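You operate a simulated robot arm through the tools that you are given. There is no shell and no other tool. Be economical: measure what you need, move in short steps, check, and stop when the job is done.

You are at the controls of a simulated robot arm. One attempt, no reset.

Task
Tamp the soil, set the green moss on it, mist twice, then fit the green knob lid.
Fine: the tamper goes back where it stood.

The check looks at the end state, three seconds after you hand in, the way a careful person would. Anything else that was tipped, shoved, dropped, spilled or broken makes it a failure. A push-on lid holds only when it is set on centred and level and pressed home; a screw cap is set on level and turned clockwise until tight.

Robot
A 6-joint arm with a two-finger parallel gripper, fixed in place. Base frame: the origin is at the foot of the arm, x ahead of it, y to its left, z up. Units: mm, degrees, N and s.
With the tool pointing down near the work surface it reaches from about 100 to 840 mm from the base axis. Its first joint turns from -166.0 to 166.0 degrees. Payload 3.91 kg.
Tool frame: the origin (TCP) lies between the finger pads and is the grasp point; the fingertips stand 30 mm ahead of it; z points along the fingers, y is the line along which they close. Largest opening 110 mm; finger width 20, thickness 10; the body of the gripper, 48 by 112 mm, starts 55 mm behind the TCP.
Orientation is that of the tool frame in the base frame, as a unit quaternion [x, y, z, w]. With the fingers straight down and closing along the base's y, the tool's x points along the base's -x, its y along +y and its z along -z.

Tools
- The arm moves only by the tool arm_command. Its argument "deltas" is a list of rows, each a list of 3 entries, a list of its own where there are three numbers: the turn, a rotation vector about the tool's x, y, z in degrees, then the shift along the tool's x, y, z in mm, then the opening, from 0 (shut) to 1 (fully open). In form: [[[rx, ry, rz], [dx, dy, dz], hand], ...]. A call has 1 to 20 rows; each row shifts and turns the commanded pose from where the row before left it, along the tool's axes as they then stand. A row lasts 0.2 s, in which the tool goes at most 50 mm and 8.6 degrees; a call with a longer step from one row to the next is refused whole, and so is a gripper value outside its range. A pose out of reach is approached as far as the arm can. The call stops where the force on the tool passes 90 N (or 10 N more than at its start, if that is more) or the arm is blocked; 0.2 s more then pass. The fingers move at their own pace (about 108 mm/s each) and stop on an object; they squeeze with about 21 N. The grip force told is the motor's: it shows also when the fingers shut on nothing. Time passes only in rows, and 0.2 s behind the last, so rows that do not move let the fingers close. It gives the time, the measured TCP pose, the force on the tool (base axes), the opening and the grip force at its end, in the units of the frame above (readings bear some noise).
- Cameras (640 x 400 px; columns grow to the right, rows downward): "scene" is fixed at [398.6, 499.4, 1600.1]; the picture's right is [-0.67, 0.74, 0.00], its down [0.68, 0.62, -0.40] and it looks along [-0.30, -0.27, -0.92] (base axes); focal length 224 px, centre (320, 200). "wrist" rides on the gripper at [-36, 0, -57] in the tool frame; the picture's right is [0.00, -1.00, 0.00], its down [0.97, 0.00, -0.24] and it looks along [0.24, 0.00, 0.97] (tool axes); focal length 218 px, centre (320, 200). There is no depth. A picture from a camera that has moved, and an enlarged one, comes with that camera's place and axes in the base frame and with its lens.
- get_image(camera): a new picture of that camera. The clock stands still meanwhile.
- lift_body(by): slides the trunk up (or, below 0, down) by that many mm; the arm rides with it, the base frame stays. It gives what a move gives, with no picture.
- inspect(camera, box): a new picture of the part [left, top, right, bottom] of that camera's present view, enlarged. The clock stands still meanwhile.
- job_done(): hands the job in; it is judged then, once.

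Work in short steps. Places have to be worked out from the pictures, the camera data and where the tool is seen: move nearer, look again, correct. Check each grasp and each placing, and mend what went wrong. You have 120 turns and 64 pictures in all, those below and enlarged ones among them. Open the gripper and draw the arm clear of the work before you hand the job in, unless the task says otherwise; then end with one line.

The tools are called as a command line: name --argument value ..., lists and objects as JSON in quotes. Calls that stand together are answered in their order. arm_command: Moves the arm, as the interface text tells. Its arguments: {"type":"object","properties":{"deltas":{"type":"array"}},"required":["deltas"]} The other tools are called the same way: lift_body (by) slides the trunk up or down; get_image (camera) takes a picture; inspect (camera, box) takes an enlarged picture of a part of a camera's view; job_done () hands the job in.

At the start:

```text
time: 0.0
tcp_pos: [180.3, 309.1, 1301.3]
tool_rot: [0.001, 1.0, 0.0, 0.001]
force: [-0.6, 0.2, -0.4]
grip_width: 110.0
finger_force: 0.1
trunk travel left (down, up): [-475.0, 65.0]
```

scene: 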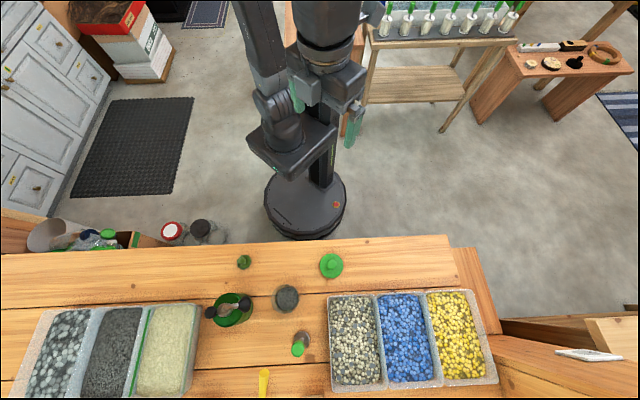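
wrist: 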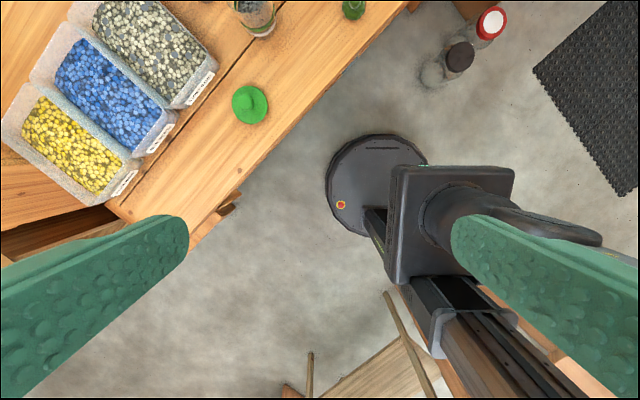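

I start by enlarging the part of the scene with the jar, lid and tools.

inspect --camera "scene" --box '[190, 240, 350, 400]'

inspect --camera "scene" --box '[0, 200, 320, 400]'

```text
2.50 times, centred on (270, 320) of scene
camera zoom: at [398.6, 499.4, 1600.1], right [-0.67, 0.74, 0.0], down [0.68, 0.62, -0.4], along [-0.3, -0.27, -0.92], focal length 561 px, centre (445, -100)
```

zoom: 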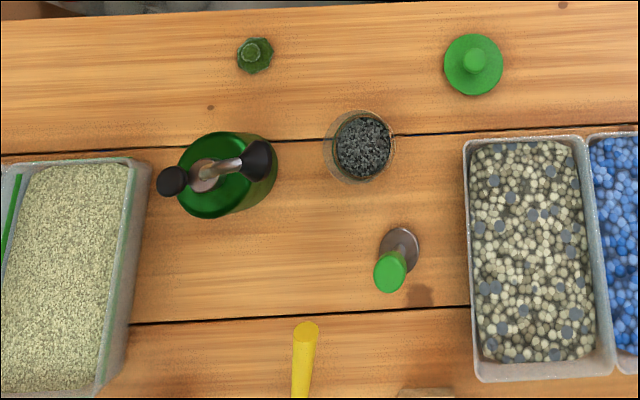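

```text
2.00 times, centred on (160, 300) of scene
camera zoom: at [398.6, 499.4, 1600.1], right [-0.67, 0.74, 0.0], down [0.68, 0.62, -0.4], along [-0.3, -0.27, -0.92], focal length 449 px, centre (640, 0)
```

zoom: 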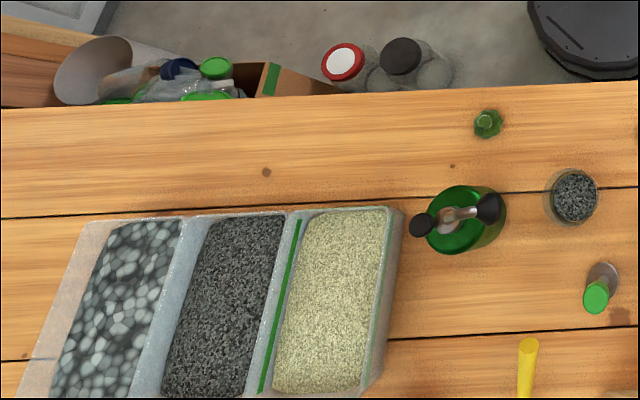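

I judge (rough) jar at (466,427), lid (299,460), moss (482,246), tamper (508,535), mister (570,345). I move above the work for a better wrist view.

arm_command --deltas '[[[0, 0, 0], [-40, 11.4, 12.6], 1], [[0, 0, 0], [-40, 11.4, 12.6], 1], [[0, 0, 0], [-40, 11.4, 12.6], 1], [[0, 0, 0], [-40, 11.4, 12.6], 1], [[0, 0, 0], [-40, 11.4, 12.6], 1], [[0, 0, 0], [-40, 11.4, 12.6], 1], [[0, 0, 0], [-40, 11.4, 12.6], 1], [[0, 0, 0], [-40, 11.4, 12.6], 1], [[0, 0, 0], [0, 0, 0], 1]]'

get_image --camera "wrist"

```text
time: 2.0
tcp_pos: [500.5, 400.9, 1200.8]
tool_rot: [0.0, 1.0, 0.001, 0.001]
force: [0.1, -0.1, -0.2]
grip_width: 110.1
finger_force: 0.0
trunk travel left (down, up): [-475.0, 65.0]
```

```text
59 pictures are left
camera wrist: at [536.9, 400.4, 1258.3], right [0.0, -1.0, 0.0], down [-0.97, 0.0, 0.24], along [-0.24, 0.0, -0.97], focal length 218 px, centre (320, 200)
```

wrist: 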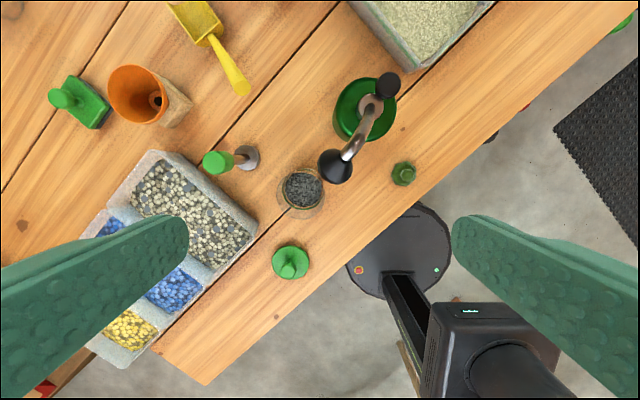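

The layout is clear; I enlarge the mister, jar, tamper and moss.

inspect --camera "wrist" --box '[190, 60, 430, 210]'

inspect --camera "wrist" --box '[250, 150, 430, 290]'

```text
2.67 times, centred on (310, 135) of wrist
camera zoom: at [536.9, 400.4, 1258.3], right [0.0, -1.0, 0.0], down [-0.97, 0.0, 0.24], along [-0.24, 0.0, -0.97], focal length 582 px, centre (347, 373)
```

zoom: 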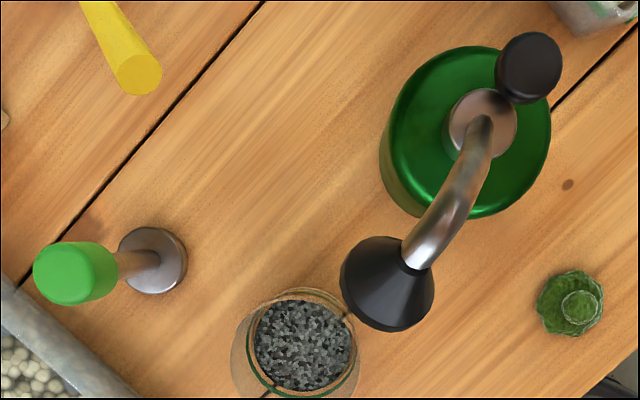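

```text
2.86 times, centred on (340, 220) of wrist
camera zoom: at [536.9, 400.4, 1258.3], right [0.0, -1.0, 0.0], down [-0.97, 0.0, 0.24], along [-0.24, 0.0, -0.97], focal length 624 px, centre (263, 143)
```

zoom: 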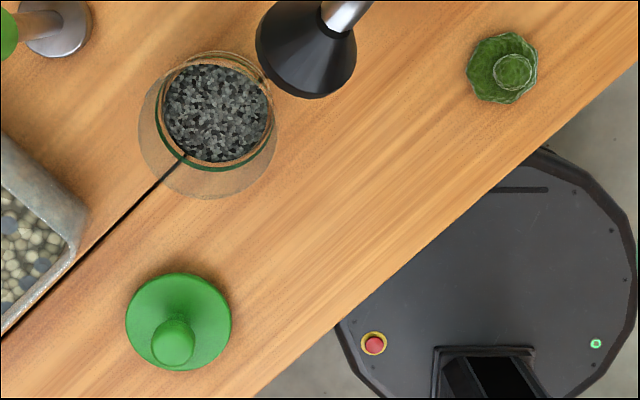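

The mister has a gooseneck with a black rose (~(517,386,1047)) and a black bulb (~(611,314,952)). I enlarge both to understand how it works.

inspect --camera "scene" --box '[196, 280, 308, 350]'

inspect --camera "wrist" --box '[300, 60, 420, 135]'

```text
5.71 times, centred on (252, 315) of scene
camera zoom: at [398.6, 499.4, 1600.1], right [-0.67, 0.74, 0.0], down [0.68, 0.62, -0.4], along [-0.3, -0.27, -0.92], focal length 1283 px, centre (709, -457)
```

zoom: 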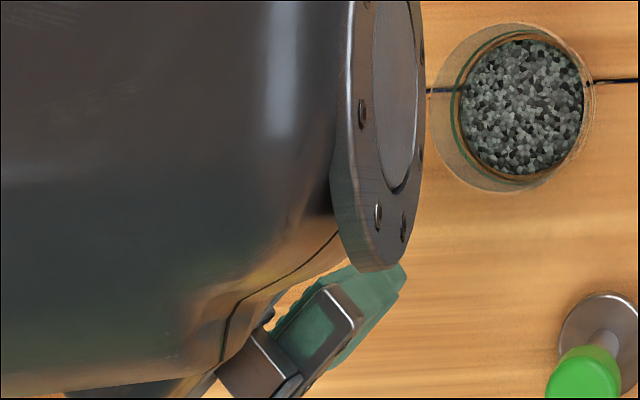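

```text
5.33 times, centred on (360, 98) of wrist
camera zoom: at [536.9, 400.4, 1258.3], right [0.0, -1.0, 0.0], down [-0.97, 0.0, 0.24], along [-0.24, 0.0, -0.97], focal length 1164 px, centre (107, 747)
```

zoom: 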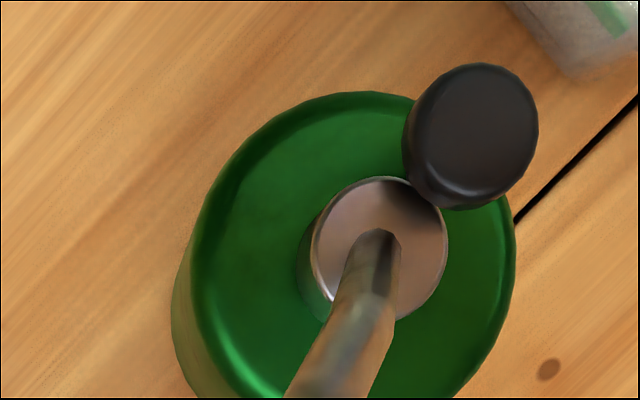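

The black cap beside the neck looks like a push-button. I go around for a side view: move back toward the base, then yaw and pitch the camera.

arm_command --deltas '[[[0, 0, 0], [27, -34, 5], 1], [[0, 0, 0], [27, -34, 5], 1], [[0, 0, 0], [27, -34, 5], 1], [[0, 0, 0], [27, -34, 5], 1], [[0, 0, 0], [27, -34, 5], 1], [[0, 0, 0], [27, -34, 5], 1], [[0, 0, 0], [27, -34, 5], 1], [[0, 0, -8.3], [0, 0, 0], 1], [[0, 0, -8.3], [0, 0, 0], 1], [[0, 0, -8.3], [0, 0, 0], 1], [[0, 0, -8.3], [0, 0, 0], 1], [[0, 0, -8.3], [0, 0, 0], 1], [[0, 0, -8.3], [0, 0, 0], 1], [[0, -8.3, 0], [0, 0, 0], 1], [[0, -8.3, 0], [0, 0, 0], 1], [[0, -8.3, 0], [0, 0, 0], 1], [[0, -8.3, 0], [0, 0, 0], 1], [[0, -8.3, 0], [0, 0, 0], 1], [[0, -8.3, 0], [0, 0, 0], 1], [[0, -8.3, 0], [0, 0, 0], 1]]'

get_image --camera "wrist"

```text
time: 6.2
tcp_pos: [312.4, 163.3, 1165.3]
tool_rot: [-0.368, 0.793, 0.204, 0.441]
force: [0.0, 0.2, -0.3]
grip_width: 110.1
finger_force: 0.1
trunk travel left (down, up): [-475.0, 65.0]
```

```text
54 pictures are left
camera wrist: at [293.4, 140.5, 1227.4], right [0.76, -0.65, 0.0], down [-0.46, -0.55, -0.7], along [0.45, 0.53, -0.72], focal length 218 px, centre (320, 200)
```

wrist: 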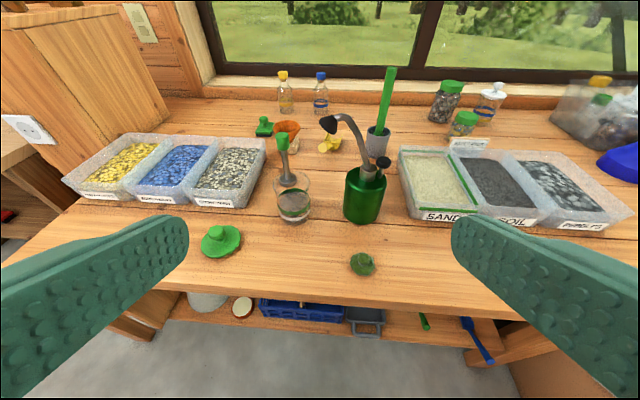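

Now the mister is seen side-on. I enlarge it and the rest.

inspect --camera "wrist" --box '[264, 100, 424, 230]'

inspect --camera "wrist" --box '[190, 190, 390, 290]'

```text
3.08 times, centred on (344, 165) of wrist
camera zoom: at [293.4, 140.5, 1227.4], right [0.76, -0.65, 0.0], down [-0.46, -0.55, -0.7], along [0.45, 0.53, -0.72], focal length 672 px, centre (246, 308)
```

zoom: 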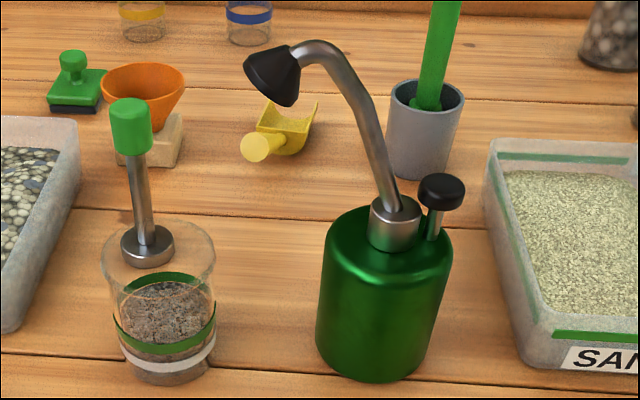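

```text
3.20 times, centred on (290, 240) of wrist
camera zoom: at [293.4, 140.5, 1227.4], right [0.76, -0.65, 0.0], down [-0.46, -0.55, -0.7], along [0.45, 0.53, -0.72], focal length 698 px, centre (416, 72)
```

zoom: 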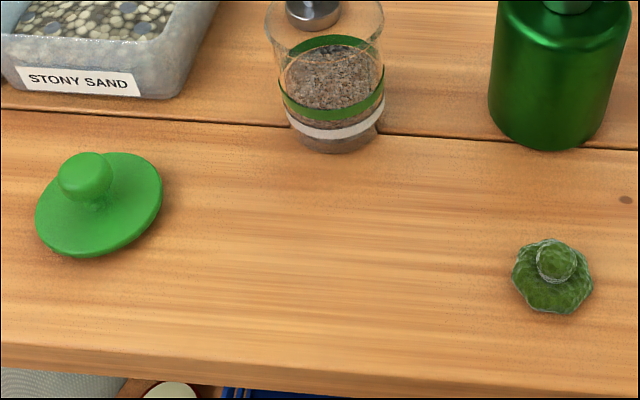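

Mister is a plunger pump aimed at the jar (rim centre ≈(465,430,937), Ø75; soil ≈z 880). Tamper stands at ≈(511,531), handle z 940–990. I return to vertical and yaw so the camera side will face away from the rose when working over the jar.

arm_command --deltas '[[[0, 8.3, 0], [0, 0, 0], 1], [[0, 8.3, 0], [0, 0, 0], 1], [[0, 8.3, 0], [0, 0, 0], 1], [[0, 8.3, 0], [0, 0, 0], 1], [[0, 8.3, 0], [0, 0, 0], 1], [[0, 8.3, 0], [0, 0, 0], 1], [[0, 8.3, 0], [0, 0, 0], 1], [[0, 0, -8.25], [0, 0, 0], 1], [[0, 0, -8.25], [0, 0, 0], 1], [[0, 0, -8.25], [0, 0, 0], 1], [[0, 0, -8.25], [0, 0, 0], 1], [[0, 0, -8.25], [0, 0, 0], 1], [[0, 0, -8.25], [0, 0, 0], 1], [[0, 0, -8.25], [0, 0, 0], 1], [[0, 0, -8.25], [0, 0, 0], 1], [[0, 0, -8.25], [0, 0, 0], 1], [[0, 0, -8.25], [0, 0, 0], 1], [[0, 0, -8.25], [0, 0, 0], 1], [[0, 0, 0], [0, 0, 0], 1]]'

```text
time: 10.2
tcp_pos: [312.5, 162.6, 1166.4]
tool_rot: [0.942, -0.336, 0.0, 0.0]
force: [-0.4, 0.4, -1.1]
grip_width: 109.9
finger_force: 0.1
trunk travel left (down, up): [-475.0, 65.0]
```

Yaw reached. Now move to above the tamper and look.

arm_command --deltas '[[[0, 0, 0], [-8.82, -45.64, 0], 1], [[0, 0, 0], [-8.82, -45.64, 0], 1], [[0, 0, 0], [-8.82, -45.64, 0], 1], [[0, 0, 0], [-8.82, -45.64, 0], 1], [[0, 0, 0], [-8.82, -45.64, 0], 1], [[0, 0, 0], [-8.82, -45.64, 0], 1], [[0, 0, 0], [-8.82, -45.64, 0], 1], [[0, 0, 0], [-8.82, -45.64, 0], 1], [[0, 0, 0], [-8.82, -45.64, 0], 1], [[0, 0, 0], [0, 0, 46], 1], [[0, 0, 0], [0, 0, 0], 1]]'

get_image --camera "wrist"

```text
time: 12.6
tcp_pos: [513.1, 528.5, 1118.5]
tool_rot: [0.942, -0.337, 0.0, 0.0]
force: [0.0, -0.3, 0.6]
grip_width: 110.2
finger_force: 0.1
trunk travel left (down, up): [-475.0, 65.0]
```

```text
51 pictures are left
camera wrist: at [484.5, 550.4, 1176.9], right [0.63, 0.77, 0.0], down [0.75, -0.62, 0.24], along [0.19, -0.15, -0.97], focal length 218 px, centre (320, 200)
```

wrist: 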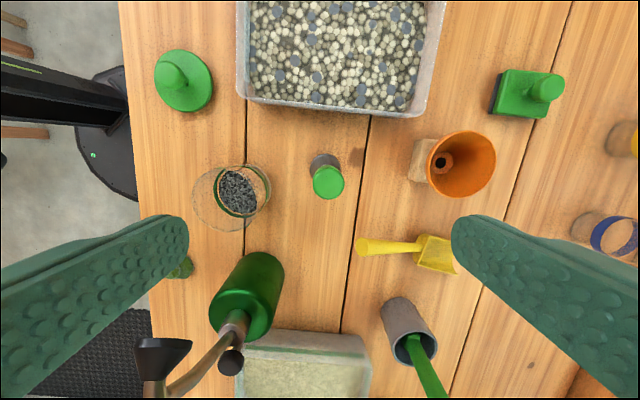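

I zoom on the tamper and jar for better positions.

inspect --camera "wrist" --box '[180, 130, 380, 250]'

```text
3.20 times, centred on (280, 190) of wrist
camera zoom: at [484.5, 550.4, 1176.9], right [0.63, 0.77, 0.0], down [0.75, -0.62, 0.24], along [0.19, -0.15, -0.97], focal length 698 px, centre (448, 232)
```

zoom: 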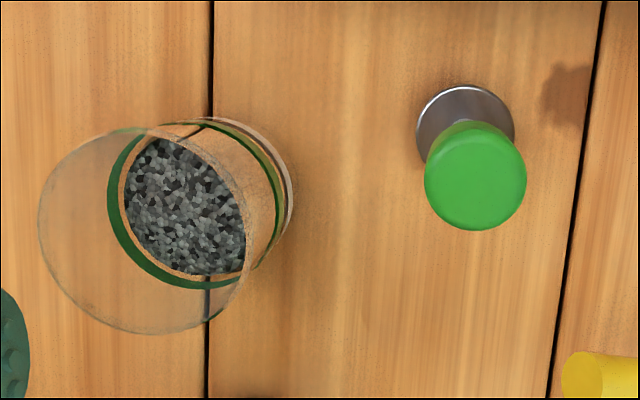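

Tamper axis sits at tool offset (−2.5,−8) from TCP, i.e. ≈(517,536), handle top ≈980. Align, descend to z≈963 and close.

arm_command --deltas '[[[0, 0, 0], [-2.5, -8, 0], 1], [[0, 0, 0], [0, 0, 40], 1], [[0, 0, 0], [0, 0, 40], 0.8], [[0, 0, 0], [0, 0, 40], 0.6], [[0, 0, 0], [0, 0, 35.5], 0.5], [[0, 0, 0], [0, 0, 0], 0.5]]'

get_image --camera "wrist"

```text
time: 14.0
tcp_pos: [516.7, 537.1, 963.1]
tool_rot: [0.942, -0.337, -0.001, 0.0]
force: [-1.1, 0.0, 0.3]
grip_width: 55.0
finger_force: 0.0
trunk travel left (down, up): [-475.0, 65.0]
```

```text
49 pictures are left
camera wrist: at [487.3, 559.3, 1021.5], right [0.63, 0.77, 0.0], down [0.75, -0.62, 0.24], along [0.19, -0.15, -0.97], focal length 218 px, centre (320, 200)
```

wrist: 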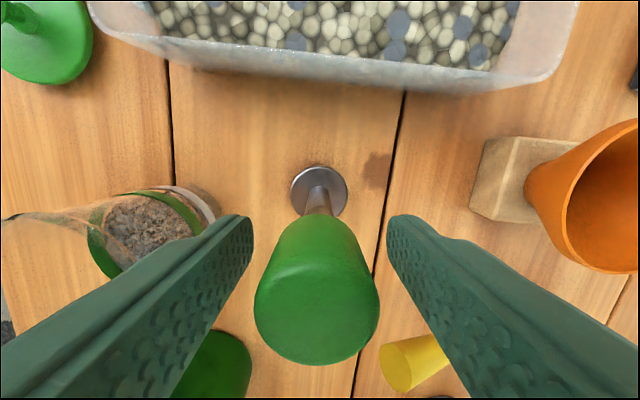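

Tamper is well centred between the fingers. Close and check the grip.

arm_command --deltas '[[[0, 0, 0], [0, 0, 0], 0.2], [[0, 0, 0], [0, 0, 0], 0.1], [[0, 0, 0], [0, 0, 0], 0.1], [[0, 0, 0], [0, 0, 0], 0.1], [[0, 0, 0], [0, 0, -20], 0.1], [[0, 0, 0], [0, 0, 0], 0.1]]'

get_image --camera "wrist"

```text
time: 15.4
tcp_pos: [514.6, 537.8, 982.8]
tool_rot: [0.942, -0.336, 0.0, 0.0]
force: [-0.2, 0.2, -2.8]
grip_width: 29.6
finger_force: 21.0
trunk travel left (down, up): [-475.0, 65.0]
```

```text
48 pictures are left
camera wrist: at [486.2, 560.4, 1041.9], right [0.64, 0.77, 0.0], down [0.75, -0.62, 0.24], along [0.19, -0.15, -0.97], focal length 218 px, centre (320, 200)
```

wrist: 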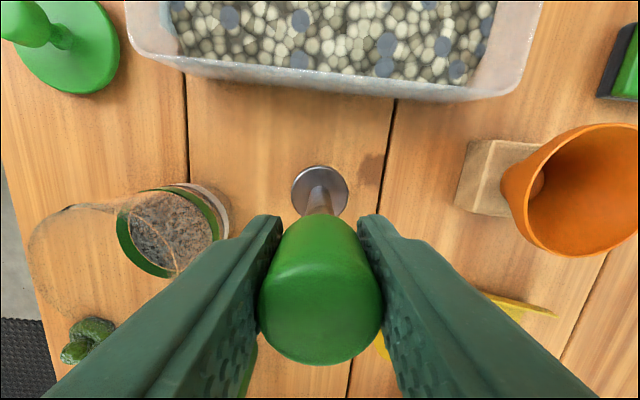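

Grip is firm (29.6 mm, 2.8 N weight). Lift and carry over the jar, then look.

arm_command --deltas '[[[0, 0, 0], [0, 0, -36], 0.1], [[0, 0, 0], [0, 0, -36], 0.1], [[0, 0, 0], [0, 0, -36], 0.1], [[0, 0, 0], [9.13, 38.6, 0], 0.1], [[0, 0, 0], [9.13, 38.6, 0], 0.1], [[0, 0, 0], [9.13, 38.6, 0], 0.1], [[0, 0, 0], [0, 0, 0], 0.1], [[0, 0, 0], [0, 0, 0], 0.1]]'

get_image --camera "wrist"

get_image --camera "scene"

```text
time: 17.2
tcp_pos: [463.2, 429.6, 1093.5]
tool_rot: [0.941, -0.337, 0.0, 0.0]
force: [-0.5, 0.3, -2.7]
grip_width: 29.5
finger_force: 21.1
trunk travel left (down, up): [-475.0, 65.0]
```

```text
47 pictures are left
camera wrist: at [435.2, 453.2, 1151.3], right [0.63, 0.77, 0.0], down [0.75, -0.62, 0.24], along [0.19, -0.15, -0.97], focal length 218 px, centre (320, 200)
```

wrist: 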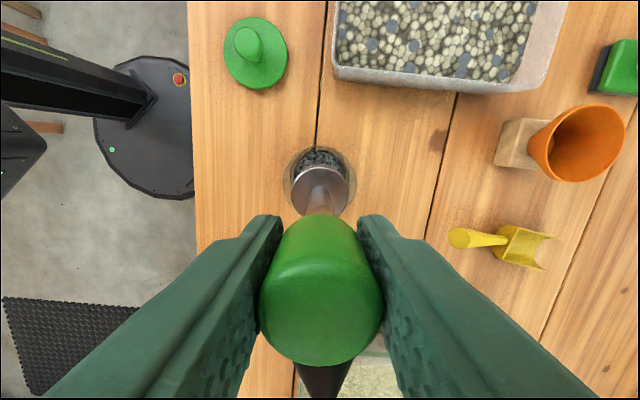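

```text
46 pictures are left
```

scene: 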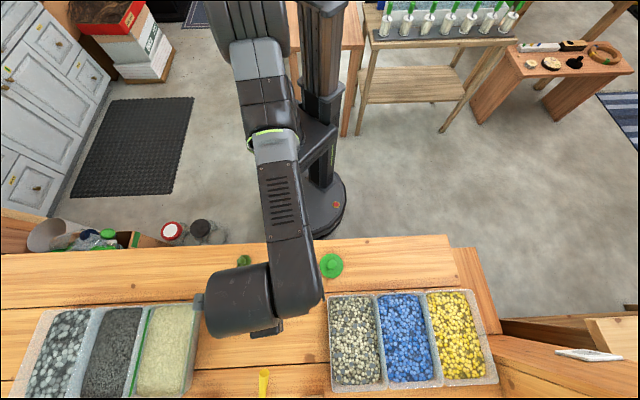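

I zoom in to check the disc against the jar mouth.

inspect --camera "wrist" --box '[260, 130, 380, 230]'

```text
4.00 times, centred on (320, 180) of wrist
camera zoom: at [435.2, 453.2, 1151.3], right [0.63, 0.77, 0.0], down [0.75, -0.62, 0.24], along [0.19, -0.15, -0.97], focal length 873 px, centre (320, 280)
```

zoom: 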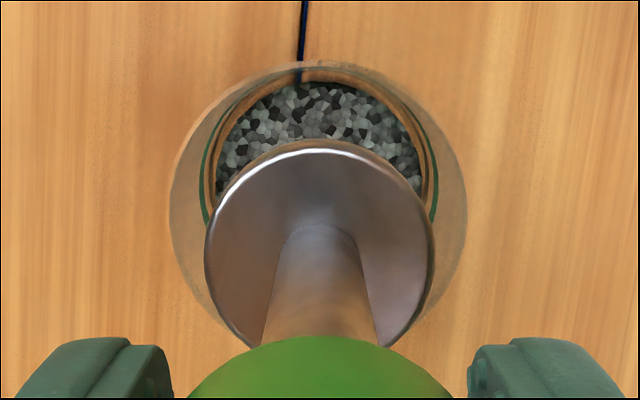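

Nearly centred (≈2 mm correction). Lower to just over the soil.

arm_command --deltas '[[[0, 0, 0], [-1.8, 0.5, 0], 0.1], [[0, 0, 0], [0, 0, 30], 0.1], [[0, 0, 0], [0, 0, 30], 0.1], [[0, 0, 0], [0, 0, 18], 0.1], [[0, 0, 0], [0, 0, 0], 0.1]]'

get_image --camera "wrist"

```text
time: 18.4
tcp_pos: [459.6, 433.2, 1013.6]
tool_rot: [0.941, -0.337, 0.0, 0.0]
force: [-1.1, 0.1, -2.9]
grip_width: 29.5
finger_force: 20.8
trunk travel left (down, up): [-475.0, 65.0]
```

```text
44 pictures are left
camera wrist: at [431.8, 455.5, 1071.7], right [0.63, 0.77, 0.0], down [0.75, -0.62, 0.24], along [0.19, -0.15, -0.97], focal length 218 px, centre (320, 200)
```

wrist: 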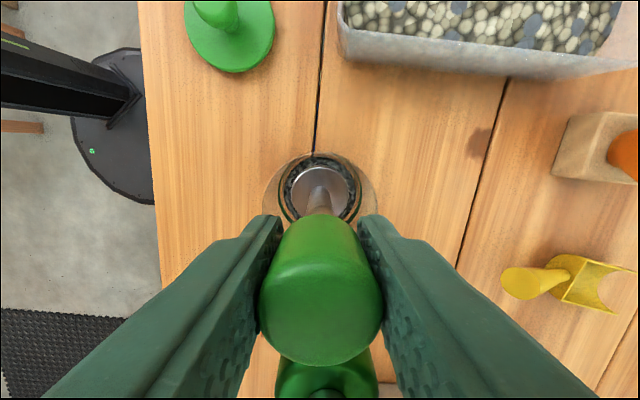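

Still free and centred in the jar. Step down slowly until the soil resists.

arm_command --deltas '[[[0, 0, 0], [0, 0, 3], 0.1], [[0, 0, 0], [0, 0, 3], 0.1], [[0, 0, 0], [0, 0, 3], 0.1], [[0, 0, 0], [0, 0, 0], 0.1]]'

```text
time: 19.4
tcp_pos: [459.8, 430.7, 1007.2]
tool_rot: [0.942, -0.337, 0.001, -0.002]
force: [-1.3, 0.6, 12.4]
grip_width: 29.8
finger_force: 20.5
trunk travel left (down, up): [-475.0, 65.0]
```

Contact at TCP ≈1007 with ~15 N. Press further.

arm_command --deltas '[[[0, 0, 0], [0, 0, 2], 0.1], [[0, 0, 0], [0, 0, 2], 0.1], [[0, 0, 0], [0, 0, 0], 0.1], [[0, 0, 0], [0, 0, 0], 0.1]]'

inspect --camera "wrist" --box '[240, 130, 400, 230]'

```text
time: 20.4
tcp_pos: [460.0, 430.5, 1003.8]
tool_rot: [0.941, -0.337, 0.002, -0.003]
force: [2.7, 4.8, 32.8]
grip_width: 29.3
finger_force: 20.7
trunk travel left (down, up): [-475.0, 65.0]
```

```text
4.00 times, centred on (320, 180) of wrist
camera zoom: at [431.9, 454.3, 1062.0], right [0.63, 0.77, 0.01], down [0.75, -0.62, 0.24], along [0.19, -0.15, -0.97], focal length 873 px, centre (320, 280)
```

zoom: 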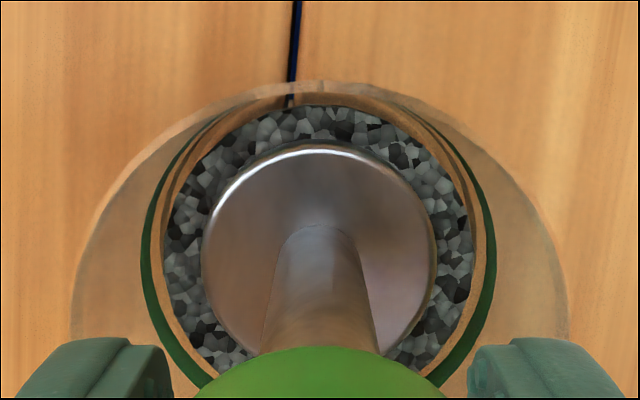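

Pressed with ~35 N. Raise out of the jar and look at the soil.

arm_command --deltas '[[[0, 0, 0], [0, 0, -4], 0.1], [[0, 0, 0], [0, 0, -16], 0.1], [[0, 0, 0], [0, 0, -35], 0.1], [[0, 0, 0], [0, 0, -35], 0.1], [[0, 0, 0], [0, 0, 0], 0.1]]'

inspect --camera "wrist" --box '[260, 130, 380, 230]'

```text
time: 21.6
tcp_pos: [461.6, 432.2, 1090.2]
tool_rot: [0.941, -0.337, 0.0, 0.001]
force: [-0.2, -0.5, -2.8]
grip_width: 29.7
finger_force: 20.7
trunk travel left (down, up): [-475.0, 65.0]
```

```text
4.00 times, centred on (320, 180) of wrist
camera zoom: at [433.9, 454.6, 1148.4], right [0.64, 0.77, 0.0], down [0.75, -0.62, 0.24], along [0.18, -0.15, -0.97], focal length 873 px, centre (320, 280)
```

zoom: 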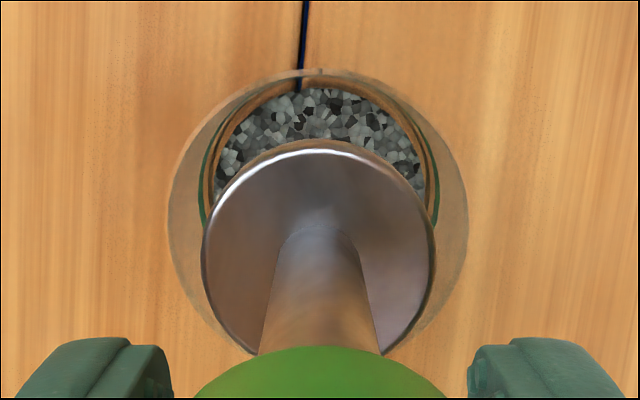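

Back toward the tamper's spot: reverse the shifts, then lower to 10 mm above.

arm_command --deltas '[[[0, 0, 0], [-8.53, -38.77, 0], 0.1], [[0, 0, 0], [-8.53, -38.77, 0], 0.1], [[0, 0, 0], [-8.54, -38.76, 0], 0.1], [[0, 0, 0], [0, 0, 40], 0.1], [[0, 0, 0], [0, 0, 40], 0.1], [[0, 0, 0], [0, 0, 37], 0.1], [[0, 0, 0], [0, 0, 0], 0.1], [[0, 0, 0], [0, 0, 0], 0.1]]'

get_image --camera "wrist"

```text
time: 23.4
tcp_pos: [514.4, 538.3, 972.4]
tool_rot: [0.942, -0.337, 0.001, 0.001]
force: [-0.1, 0.1, -2.9]
grip_width: 29.7
finger_force: 21.2
trunk travel left (down, up): [-475.0, 65.0]
```

```text
41 pictures are left
camera wrist: at [486.7, 561.8, 1031.2], right [0.63, 0.77, 0.0], down [0.75, -0.62, 0.24], along [0.19, -0.15, -0.97], focal length 218 px, centre (320, 200)
```

wrist: 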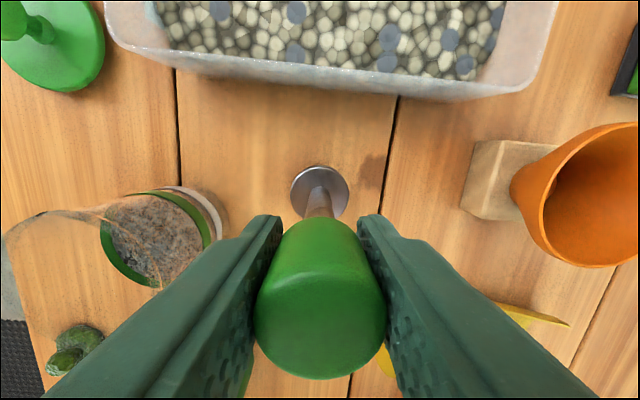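

Over its old spot. Lower in small steps until it stands.

arm_command --deltas '[[[0, 0, 0], [0, 0, 2], 0.1], [[0, 0, 0], [0, 0, 2], 0.1], [[0, 0, 0], [0, 0, 2], 0.1], [[0, 0, 0], [0, 0, 0], 0.1]]'

```text
time: 24.4
tcp_pos: [513.4, 537.9, 967.2]
tool_rot: [0.941, -0.337, 0.0, -0.001]
force: [-0.8, 0.2, -2.6]
grip_width: 29.8
finger_force: 21.1
trunk travel left (down, up): [-475.0, 65.0]
```

arm_command --deltas '[[[0, 0, 0], [0, 0, 1], 0.1], [[0, 0, 0], [0, 0, 1], 0.1], [[0, 0, 0], [0, 0, 0], 0.1]]'

```text
time: 25.2
tcp_pos: [514.4, 538.2, 965.2]
tool_rot: [0.942, -0.336, 0.0, 0.0]
force: [-0.1, 0.4, -3.0]
grip_width: 29.8
finger_force: 21.1
trunk travel left (down, up): [-475.0, 65.0]
```

Still hanging free (−3 N); continue by single millimetres.

arm_command --deltas '[[[0, 0, 0], [0, 0, 1], 0.1], [[0, 0, 0], [0, 0, 1], 0.1], [[0, 0, 0], [0, 0, 0], 0.1]]'

```text
time: 26.0
tcp_pos: [514.8, 537.8, 964.4]
tool_rot: [0.941, -0.337, 0.0, -0.001]
force: [0.9, 0.2, -3.4]
grip_width: 29.8
finger_force: 20.9
trunk travel left (down, up): [-475.0, 65.0]
```

Not down yet by force; two more small steps.

arm_command --deltas '[[[0, 0, 0], [0, 0, 0.7], 0.1], [[0, 0, 0], [0, 0, 0.7], 0.1], [[0, 0, 0], [0, 0, 0], 0.1]]'

```text
time: 26.8
tcp_pos: [515.9, 537.1, 962.7]
tool_rot: [0.941, -0.337, -0.001, 0.0]
force: [-0.2, -0.9, -3.5]
grip_width: 30.0
finger_force: 21.0
trunk travel left (down, up): [-475.0, 65.0]
```

arm_command --deltas '[[[0, 0, 0], [0, 0, 0.8], 0.1], [[0, 0, 0], [0, 0, 0.8], 0.1], [[0, 0, 0], [0, 0, 0], 0.1]]'

inspect --camera "wrist" --box '[240, 150, 400, 250]'

```text
time: 27.6
tcp_pos: [515.7, 537.0, 960.6]
tool_rot: [0.942, -0.337, 0.0, 0.0]
force: [0.8, 0.6, -2.7]
grip_width: 29.8
finger_force: 21.1
trunk travel left (down, up): [-475.0, 65.0]
```

```text
4.00 times, centred on (320, 200) of wrist
camera zoom: at [487.2, 560.4, 1018.9], right [0.63, 0.77, 0.0], down [0.75, -0.62, 0.24], along [0.19, -0.15, -0.97], focal length 873 px, centre (320, 200)
```

zoom: 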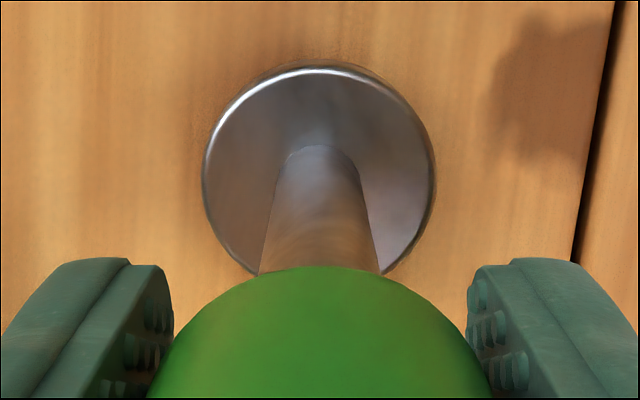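

Very near the table. Continue.

arm_command --deltas '[[[0, 0, 0], [0, 0, 1], 0.1], [[0, 0, 0], [0, 0, 1], 0.1], [[0, 0, 0], [0, 0, 0], 0.1]]'

```text
time: 28.4
tcp_pos: [514.0, 538.1, 960.3]
tool_rot: [0.941, -0.337, 0.0, 0.0]
force: [-0.2, -0.2, 6.0]
grip_width: 29.5
finger_force: 21.1
trunk travel left (down, up): [-475.0, 65.0]
```

It now stands (force +6). Open and lift straight up, then look at the soil and tamper.

arm_command --deltas '[[[0, 0, 0], [0, 0, -0.7], 0.1], [[0, 0, 0], [0, 0, 0], 0.35], [[0, 0, 0], [0, 0, 0], 0.5], [[0, 0, 0], [0, 0, 0], 0.6], [[0, 0, 0], [0, 0, -40], 0.7], [[0, 0, 0], [0, 0, -40], 0.8], [[0, 0, 0], [0, 0, -45], 1], [[0, 0, 0], [0, 0, -35], 1], [[0, 0, 0], [0, 0, 0], 1]]'

inspect --camera "wrist" --box '[180, 130, 380, 250]'

```text
time: 30.4
tcp_pos: [514.3, 537.3, 1119.2]
tool_rot: [0.941, -0.337, 0.0, -0.001]
force: [0.2, 0.2, 0.8]
grip_width: 109.9
finger_force: 0.0
trunk travel left (down, up): [-475.0, 65.0]
```

```text
3.20 times, centred on (280, 190) of wrist
camera zoom: at [486.7, 560.6, 1176.9], right [0.64, 0.77, 0.0], down [0.75, -0.62, 0.24], along [0.19, -0.15, -0.97], focal length 698 px, centre (448, 232)
```

zoom: 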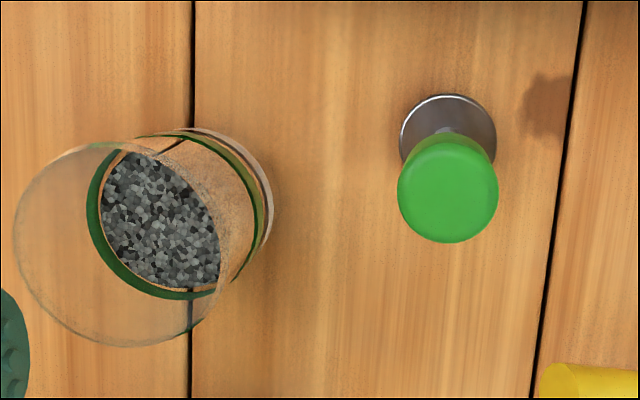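

Tamper stands at its old place and soil is pressed. Now to the moss at ≈(483,243): raise, cross high, then descend to ~1020 and look.

arm_command --deltas '[[[0, 0, 0], [0, 0, -40], 1], [[0, 0, 0], [0, 0, -30], 1], [[0, 0, 0], [23.1, 35.4, 0], 1], [[0, 0, 0], [23.1, 35.4, 0], 1], [[0, 0, 0], [23.1, 35.4, 0], 1], [[0, 0, 0], [23.1, 35.4, 0], 1], [[0, 0, 0], [23.1, 35.4, 0], 1], [[0, 0, 0], [23.1, 35.4, 0], 1], [[0, 0, 0], [23.1, 35.4, 0], 1], [[0, 0, 0], [0, 0, 45], 1], [[0, 0, 0], [0, 0, 45], 1], [[0, 0, 0], [0, 0, 45], 1], [[0, 0, 0], [0, 0, 35], 1], [[0, 0, 0], [0, 0, 0], 1]]'

get_image --camera "wrist"

get_image --camera "scene"

```text
time: 33.4
tcp_pos: [483.4, 242.3, 1018.2]
tool_rot: [0.941, -0.337, 0.0, -0.001]
force: [-0.4, -1.1, -0.3]
grip_width: 110.1
finger_force: 0.1
trunk travel left (down, up): [-475.0, 65.0]
```

```text
38 pictures are left
camera wrist: at [455.8, 265.4, 1077.0], right [0.63, 0.77, 0.0], down [0.75, -0.62, 0.24], along [0.19, -0.15, -0.97], focal length 218 px, centre (320, 200)
```

wrist: 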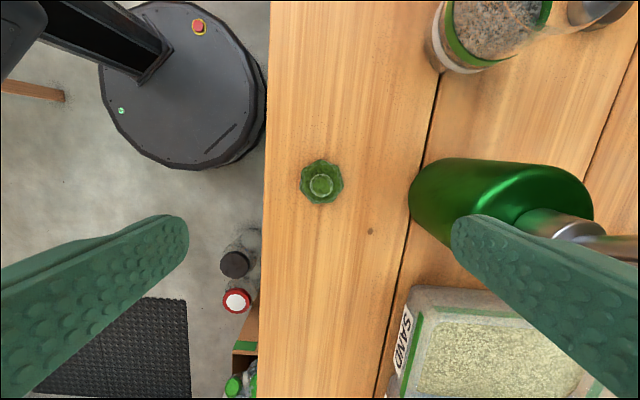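

```text
37 pictures are left
```

scene: 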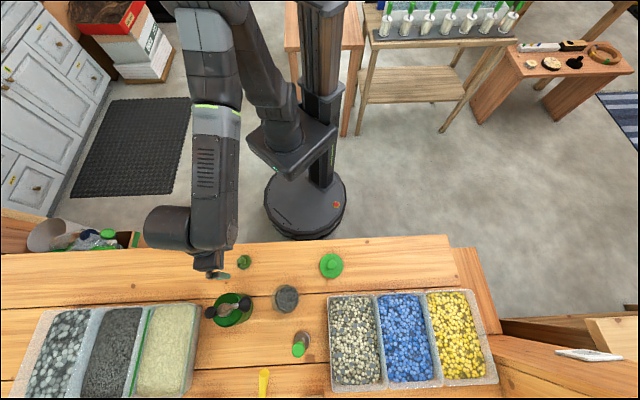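

I zoom on the moss to size its knob.

inspect --camera "wrist" --box '[280, 140, 360, 220]'

```text
5.00 times, centred on (320, 180) of wrist
camera zoom: at [455.8, 265.4, 1077.0], right [0.63, 0.77, 0.0], down [0.75, -0.62, 0.24], along [0.19, -0.15, -0.97], focal length 1091 px, centre (320, 300)
```

zoom: 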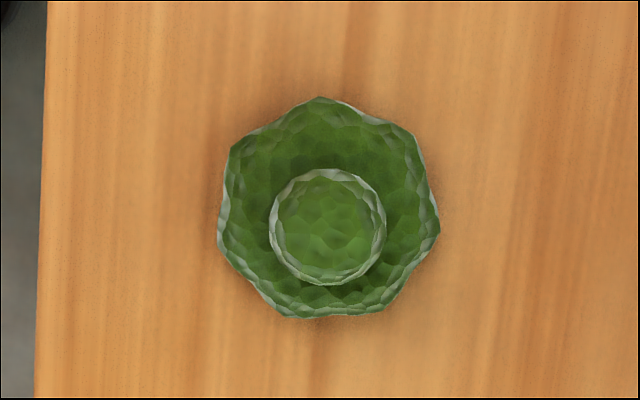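

Moss: disc Ø46, knob Ø23, top ≈869, nearly under the TCP. I'll grasp (and later place) with a constant 10° lean so the wrist clears the rose. Shift, partly descend and tilt, then look.

arm_command --deltas '[[[0, 0, 0], [-3.2, -1.7, 40], 0.8], [[0, 0, 0], [0, 0, 40], 0.6], [[0, 5, 0], [0, 0, 0], 0.5], [[0, 5, 0], [0, 0, 0], 0.45], [[0, 0, 0], [-4.34, 0, 24.6], 0.45], [[0, 0, 0], [0, 0, 0], 0.45]]'

get_image --camera "wrist"

```text
time: 34.8
tcp_pos: [481.4, 247.0, 914.7]
tool_rot: [0.938, -0.336, 0.082, 0.03]
force: [0.5, -0.1, 0.1]
grip_width: 49.5
finger_force: 0.1
trunk travel left (down, up): [-475.0, 65.0]
```

```text
35 pictures are left
camera wrist: at [446.8, 275.4, 965.8], right [0.63, 0.77, 0.0], down [0.71, -0.58, 0.41], along [0.31, -0.26, -0.91], focal length 218 px, centre (320, 200)
```

wrist: 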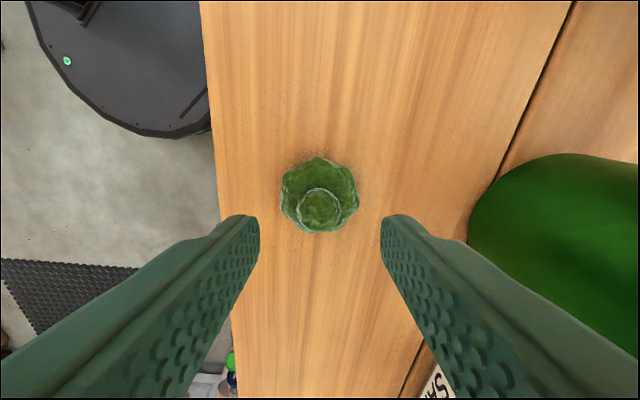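

Knob is centred between fingers. Descend to TCP ≈888 and close gently.

arm_command --deltas '[[[0, 0, 0], [-2.6, 0, 14.8], 0.4], [[0, 0, 0], [-2.0, 0, 11.2], 0.4], [[0, 0, 0], [0, 0, 0], 0.4]]'

inspect --camera "wrist" --box '[240, 150, 400, 270]'

```text
time: 35.6
tcp_pos: [481.3, 247.0, 887.3]
tool_rot: [0.938, -0.336, 0.082, 0.029]
force: [-0.9, 0.2, -0.2]
grip_width: 43.9
finger_force: 0.2
trunk travel left (down, up): [-475.0, 65.0]
```

```text
3.33 times, centred on (320, 210) of wrist
camera zoom: at [446.3, 275.7, 938.6], right [0.63, 0.77, 0.0], down [0.71, -0.58, 0.41], along [0.31, -0.26, -0.91], focal length 728 px, centre (320, 167)
```

zoom: 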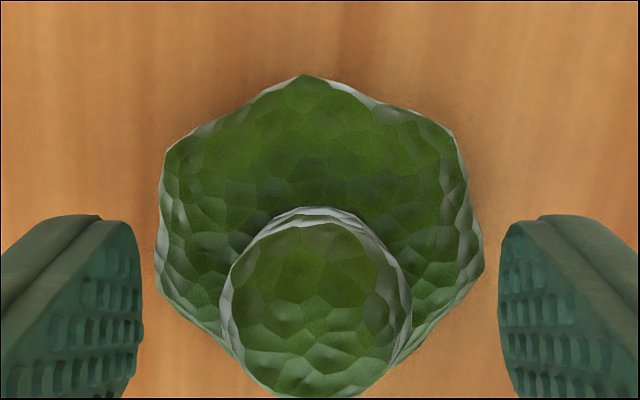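

Tips are just above the disc level around the knob. Close and lift slightly.

arm_command --deltas '[[[0, 0, 0], [0, 0, 0], 0.25], [[0, 0, 0], [0, 0, 0], 0.1], [[0, 0, 0], [0, 0, 0], 0.1], [[0, 0, 0], [0, 0, 0], 0.1], [[0, 0, 0], [3.5, 0, -19.7], 0.1], [[0, 0, 0], [0, 0, 0], 0.1]]'

get_image --camera "wrist"

```text
time: 37.0
tcp_pos: [480.1, 245.5, 907.7]
tool_rot: [0.938, -0.336, 0.083, 0.029]
force: [0.6, -0.4, 0.5]
grip_width: 20.2
finger_force: 21.7
trunk travel left (down, up): [-475.0, 65.0]
```

```text
33 pictures are left
camera wrist: at [445.5, 275.3, 958.9], right [0.63, 0.77, 0.0], down [0.71, -0.58, 0.41], along [0.31, -0.26, -0.91], focal length 218 px, centre (320, 200)
```

wrist: 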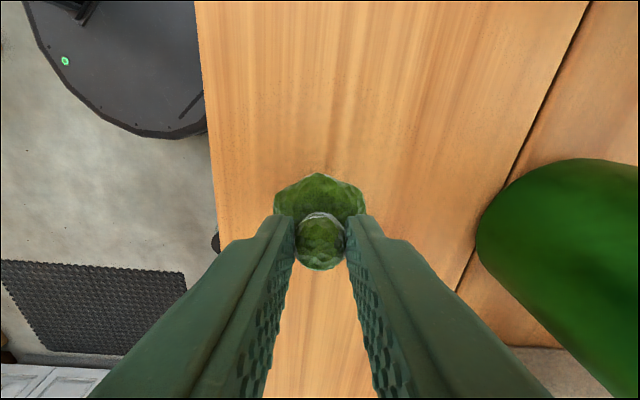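

Moss held (20 mm grip). Raise to ~1060 and carry over the jar, lean kept.

arm_command --deltas '[[[0, 0, 0], [6.6, 0, -37.4], 0.1], [[0, 0, 0], [6.6, 0, -37.4], 0.1], [[0, 0, 0], [6.6, 0, -37.4], 0.1], [[0, 0, 0], [6.6, 0, -37.4], 0.1], [[0, 0, 0], [-26.72, -26.18, -4.7], 0.1], [[0, 0, 0], [-26.72, -26.18, -4.7], 0.1], [[0, 0, 0], [-26.72, -26.18, -4.7], 0.1], [[0, 0, 0], [-26.72, -26.18, -4.7], 0.1], [[0, 0, 0], [-26.72, -26.18, -4.7], 0.1], [[0, 0, 0], [0, 0, 0], 0.1]]'

get_image --camera "wrist"

get_image --camera "scene"

```text
time: 39.2
tcp_pos: [458.8, 435.6, 1057.5]
tool_rot: [0.938, -0.336, 0.082, 0.029]
force: [-0.4, -0.3, -0.5]
grip_width: 20.2
finger_force: 20.7
trunk travel left (down, up): [-475.0, 65.0]
```

```text
32 pictures are left
camera wrist: at [424.5, 465.4, 1110.0], right [0.64, 0.77, 0.0], down [0.71, -0.58, 0.41], along [0.31, -0.26, -0.91], focal length 218 px, centre (320, 200)
```

wrist: 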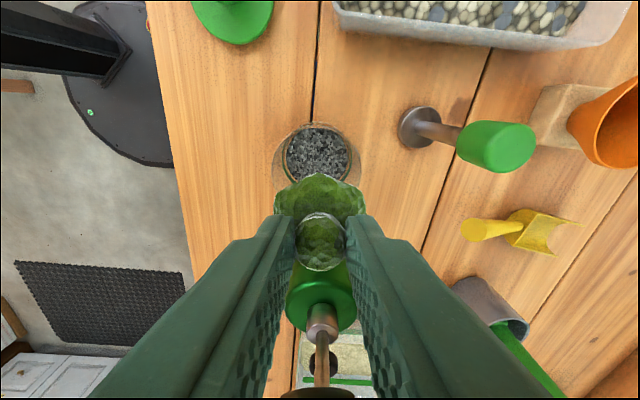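

```text
31 pictures are left
```

scene: 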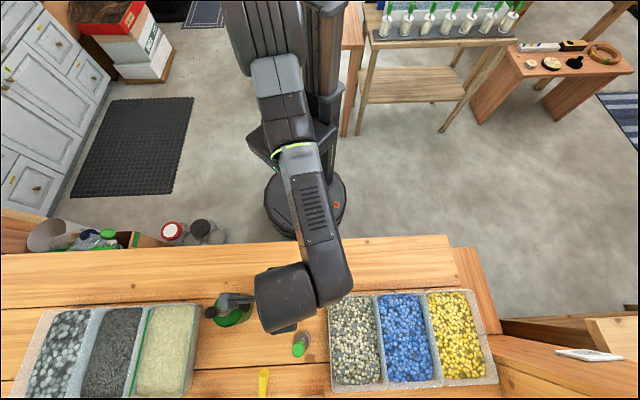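

I zoom to measure the jar rim against the moss.

inspect --camera "wrist" --box '[260, 110, 380, 190]'

```text
5.00 times, centred on (320, 150) of wrist
camera zoom: at [424.5, 465.4, 1110.0], right [0.64, 0.77, 0.0], down [0.71, -0.58, 0.41], along [0.31, -0.26, -0.91], focal length 1091 px, centre (320, 450)
```

zoom: 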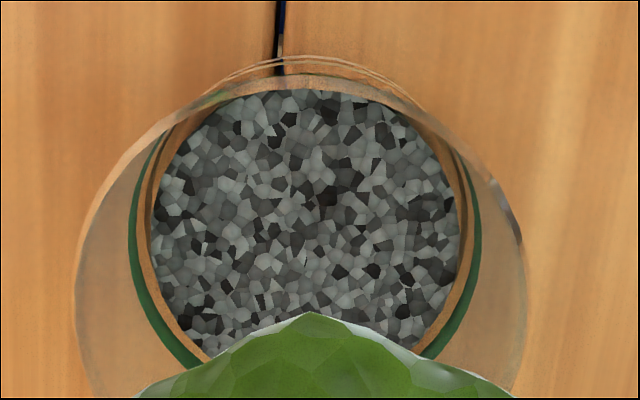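

Jar centre is ≈(+1.5 ex, +3 y) from the moss. Correct, then lower to ~10 mm above the expected contact.

arm_command --deltas '[[[0, 0, 0], [1.5, 3, 0.3], 0.1], [[0, 0, 0], [-5.08, 0, 28.8], 0.1], [[0, 0, 0], [-5.08, 0, 28.8], 0.1], [[0, 0, 0], [-5.08, 0, 28.8], 0.1], [[0, 0, 0], [-5.08, 0, 28.8], 0.1], [[0, 0, 0], [0, 0, 0], 0.1]]'

get_image --camera "wrist"

inspect --camera "scene" --box '[200, 240, 360, 340]'

```text
time: 40.6
tcp_pos: [459.2, 432.2, 941.2]
tool_rot: [0.938, -0.335, 0.082, 0.03]
force: [-0.6, 0.1, -0.2]
grip_width: 20.0
finger_force: 20.8
trunk travel left (down, up): [-475.0, 65.0]
```

```text
29 pictures are left
camera wrist: at [424.7, 461.0, 992.5], right [0.64, 0.77, 0.0], down [0.71, -0.58, 0.41], along [0.31, -0.26, -0.91], focal length 218 px, centre (320, 200)
```

wrist: 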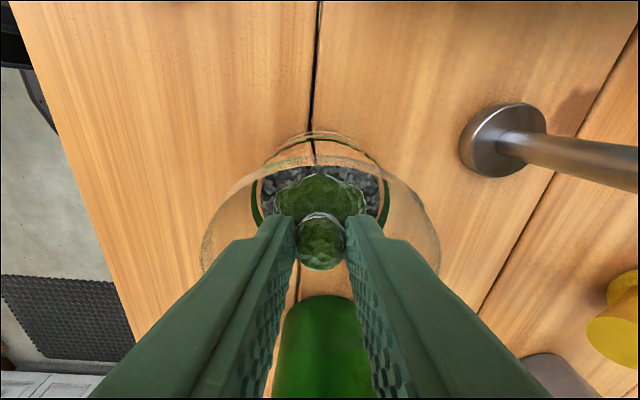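

```text
4.00 times, centred on (280, 290) of scene
camera zoom: at [398.6, 499.4, 1600.1], right [-0.67, 0.74, 0.0], down [0.68, 0.62, -0.4], along [-0.3, -0.27, -0.92], focal length 898 px, centre (480, -160)
```

zoom: 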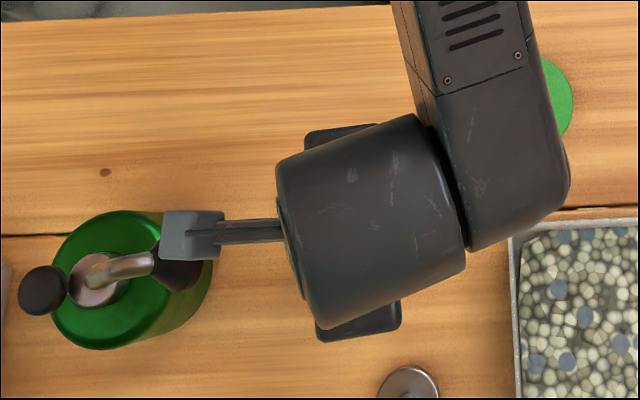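

Moss is inside the jar and centred; wrist clears the rose. Lower in small steps to the soil.

arm_command --deltas '[[[0, 0, 0], [-0.52, 0, 2.95], 0.1], [[0, 0, 0], [-0.52, 0, 2.95], 0.1], [[0, 0, 0], [-0.35, 0, 1.97], 0.1], [[0, 0, 0], [0, 0, 0], 0.1]]'

```text
time: 41.6
tcp_pos: [459.3, 432.0, 934.2]
tool_rot: [0.938, -0.335, 0.082, 0.03]
force: [-2.6, 2.8, 3.2]
grip_width: 20.0
finger_force: 20.8
trunk travel left (down, up): [-475.0, 65.0]
```

Some contact starting (3 N). One more millimetre and look.

arm_command --deltas '[[[0, 0, 0], [-0.26, 0, 1.48], 0.1], [[0, 0, 0], [0, 0, 0], 0.1]]'

inspect --camera "wrist" --box '[180, 120, 460, 300]'

```text
time: 42.2
tcp_pos: [458.7, 432.1, 933.8]
tool_rot: [0.938, -0.336, 0.082, 0.03]
force: [-3.5, 3.0, 5.2]
grip_width: 19.8
finger_force: 21.2
trunk travel left (down, up): [-475.0, 65.0]
```

```text
2.22 times, centred on (320, 210) of wrist
camera zoom: at [423.9, 460.2, 984.7], right [0.63, 0.77, 0.0], down [0.71, -0.58, 0.41], along [0.31, -0.26, -0.91], focal length 485 px, centre (320, 178)
```

zoom: 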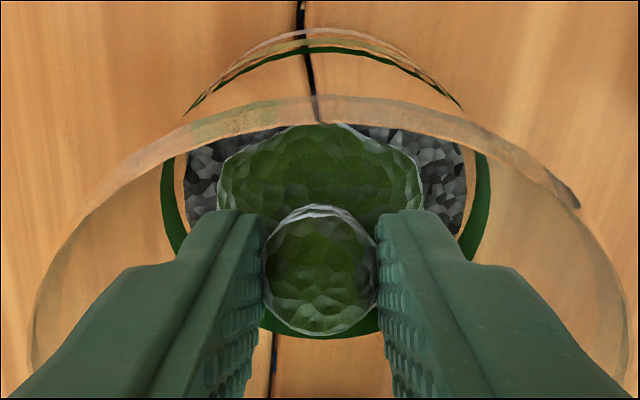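

The sideways force component puzzles me; check the mister and wrist from the scene camera.

inspect --camera "scene" --box '[200, 240, 360, 340]'

```text
4.00 times, centred on (280, 290) of scene
camera zoom: at [398.6, 499.4, 1600.1], right [-0.67, 0.74, 0.0], down [0.68, 0.62, -0.4], along [-0.3, -0.27, -0.92], focal length 898 px, centre (480, -160)
```

zoom: 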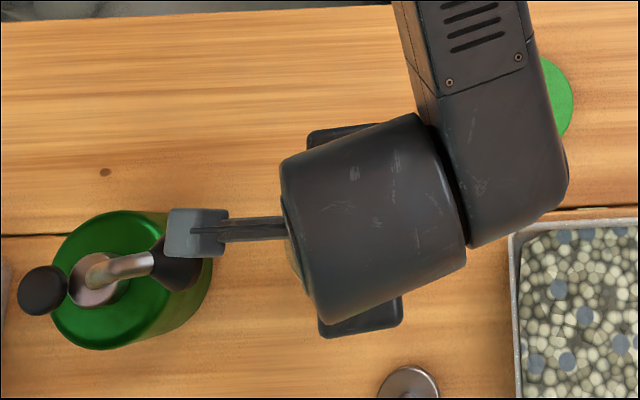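

Mister untouched. Lower another 2 mm to seat the moss, then release slightly.

arm_command --deltas '[[[0, 0, 0], [-0.17, 0, 1], 0.1], [[0, 0, 0], [-0.17, 0, 1], 0.1], [[0, 0, 0], [0, 0, 0], 0.1]]'

```text
time: 43.0
tcp_pos: [458.6, 430.3, 932.0]
tool_rot: [0.938, -0.336, 0.082, 0.028]
force: [-3.2, 2.6, 9.8]
grip_width: 20.0
finger_force: 21.5
trunk travel left (down, up): [-475.0, 65.0]
```

Seated with ~10 N. Open a little (30 mm) and look.

arm_command --deltas '[[[0, 0, 0], [0, 0, 0], 0.22], [[0, 0, 0], [0, 0, 0], 0.28], [[0, 0, 0], [0, 0, 0], 0.28]]'

inspect --camera "wrist" --box '[180, 120, 460, 300]'

```text
time: 43.8
tcp_pos: [458.1, 430.0, 929.3]
tool_rot: [0.938, -0.336, 0.082, 0.03]
force: [-0.2, 0.4, -0.9]
grip_width: 29.9
finger_force: 0.1
trunk travel left (down, up): [-475.0, 65.0]
```

```text
2.22 times, centred on (320, 210) of wrist
camera zoom: at [424.8, 459.8, 981.7], right [0.64, 0.77, 0.0], down [0.71, -0.58, 0.41], along [0.31, -0.26, -0.91], focal length 485 px, centre (320, 178)
```

zoom: 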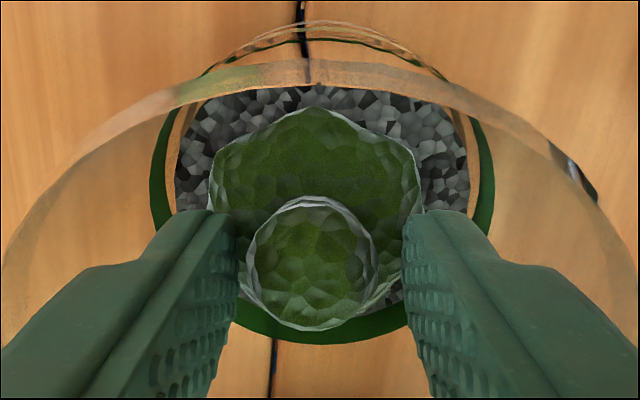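

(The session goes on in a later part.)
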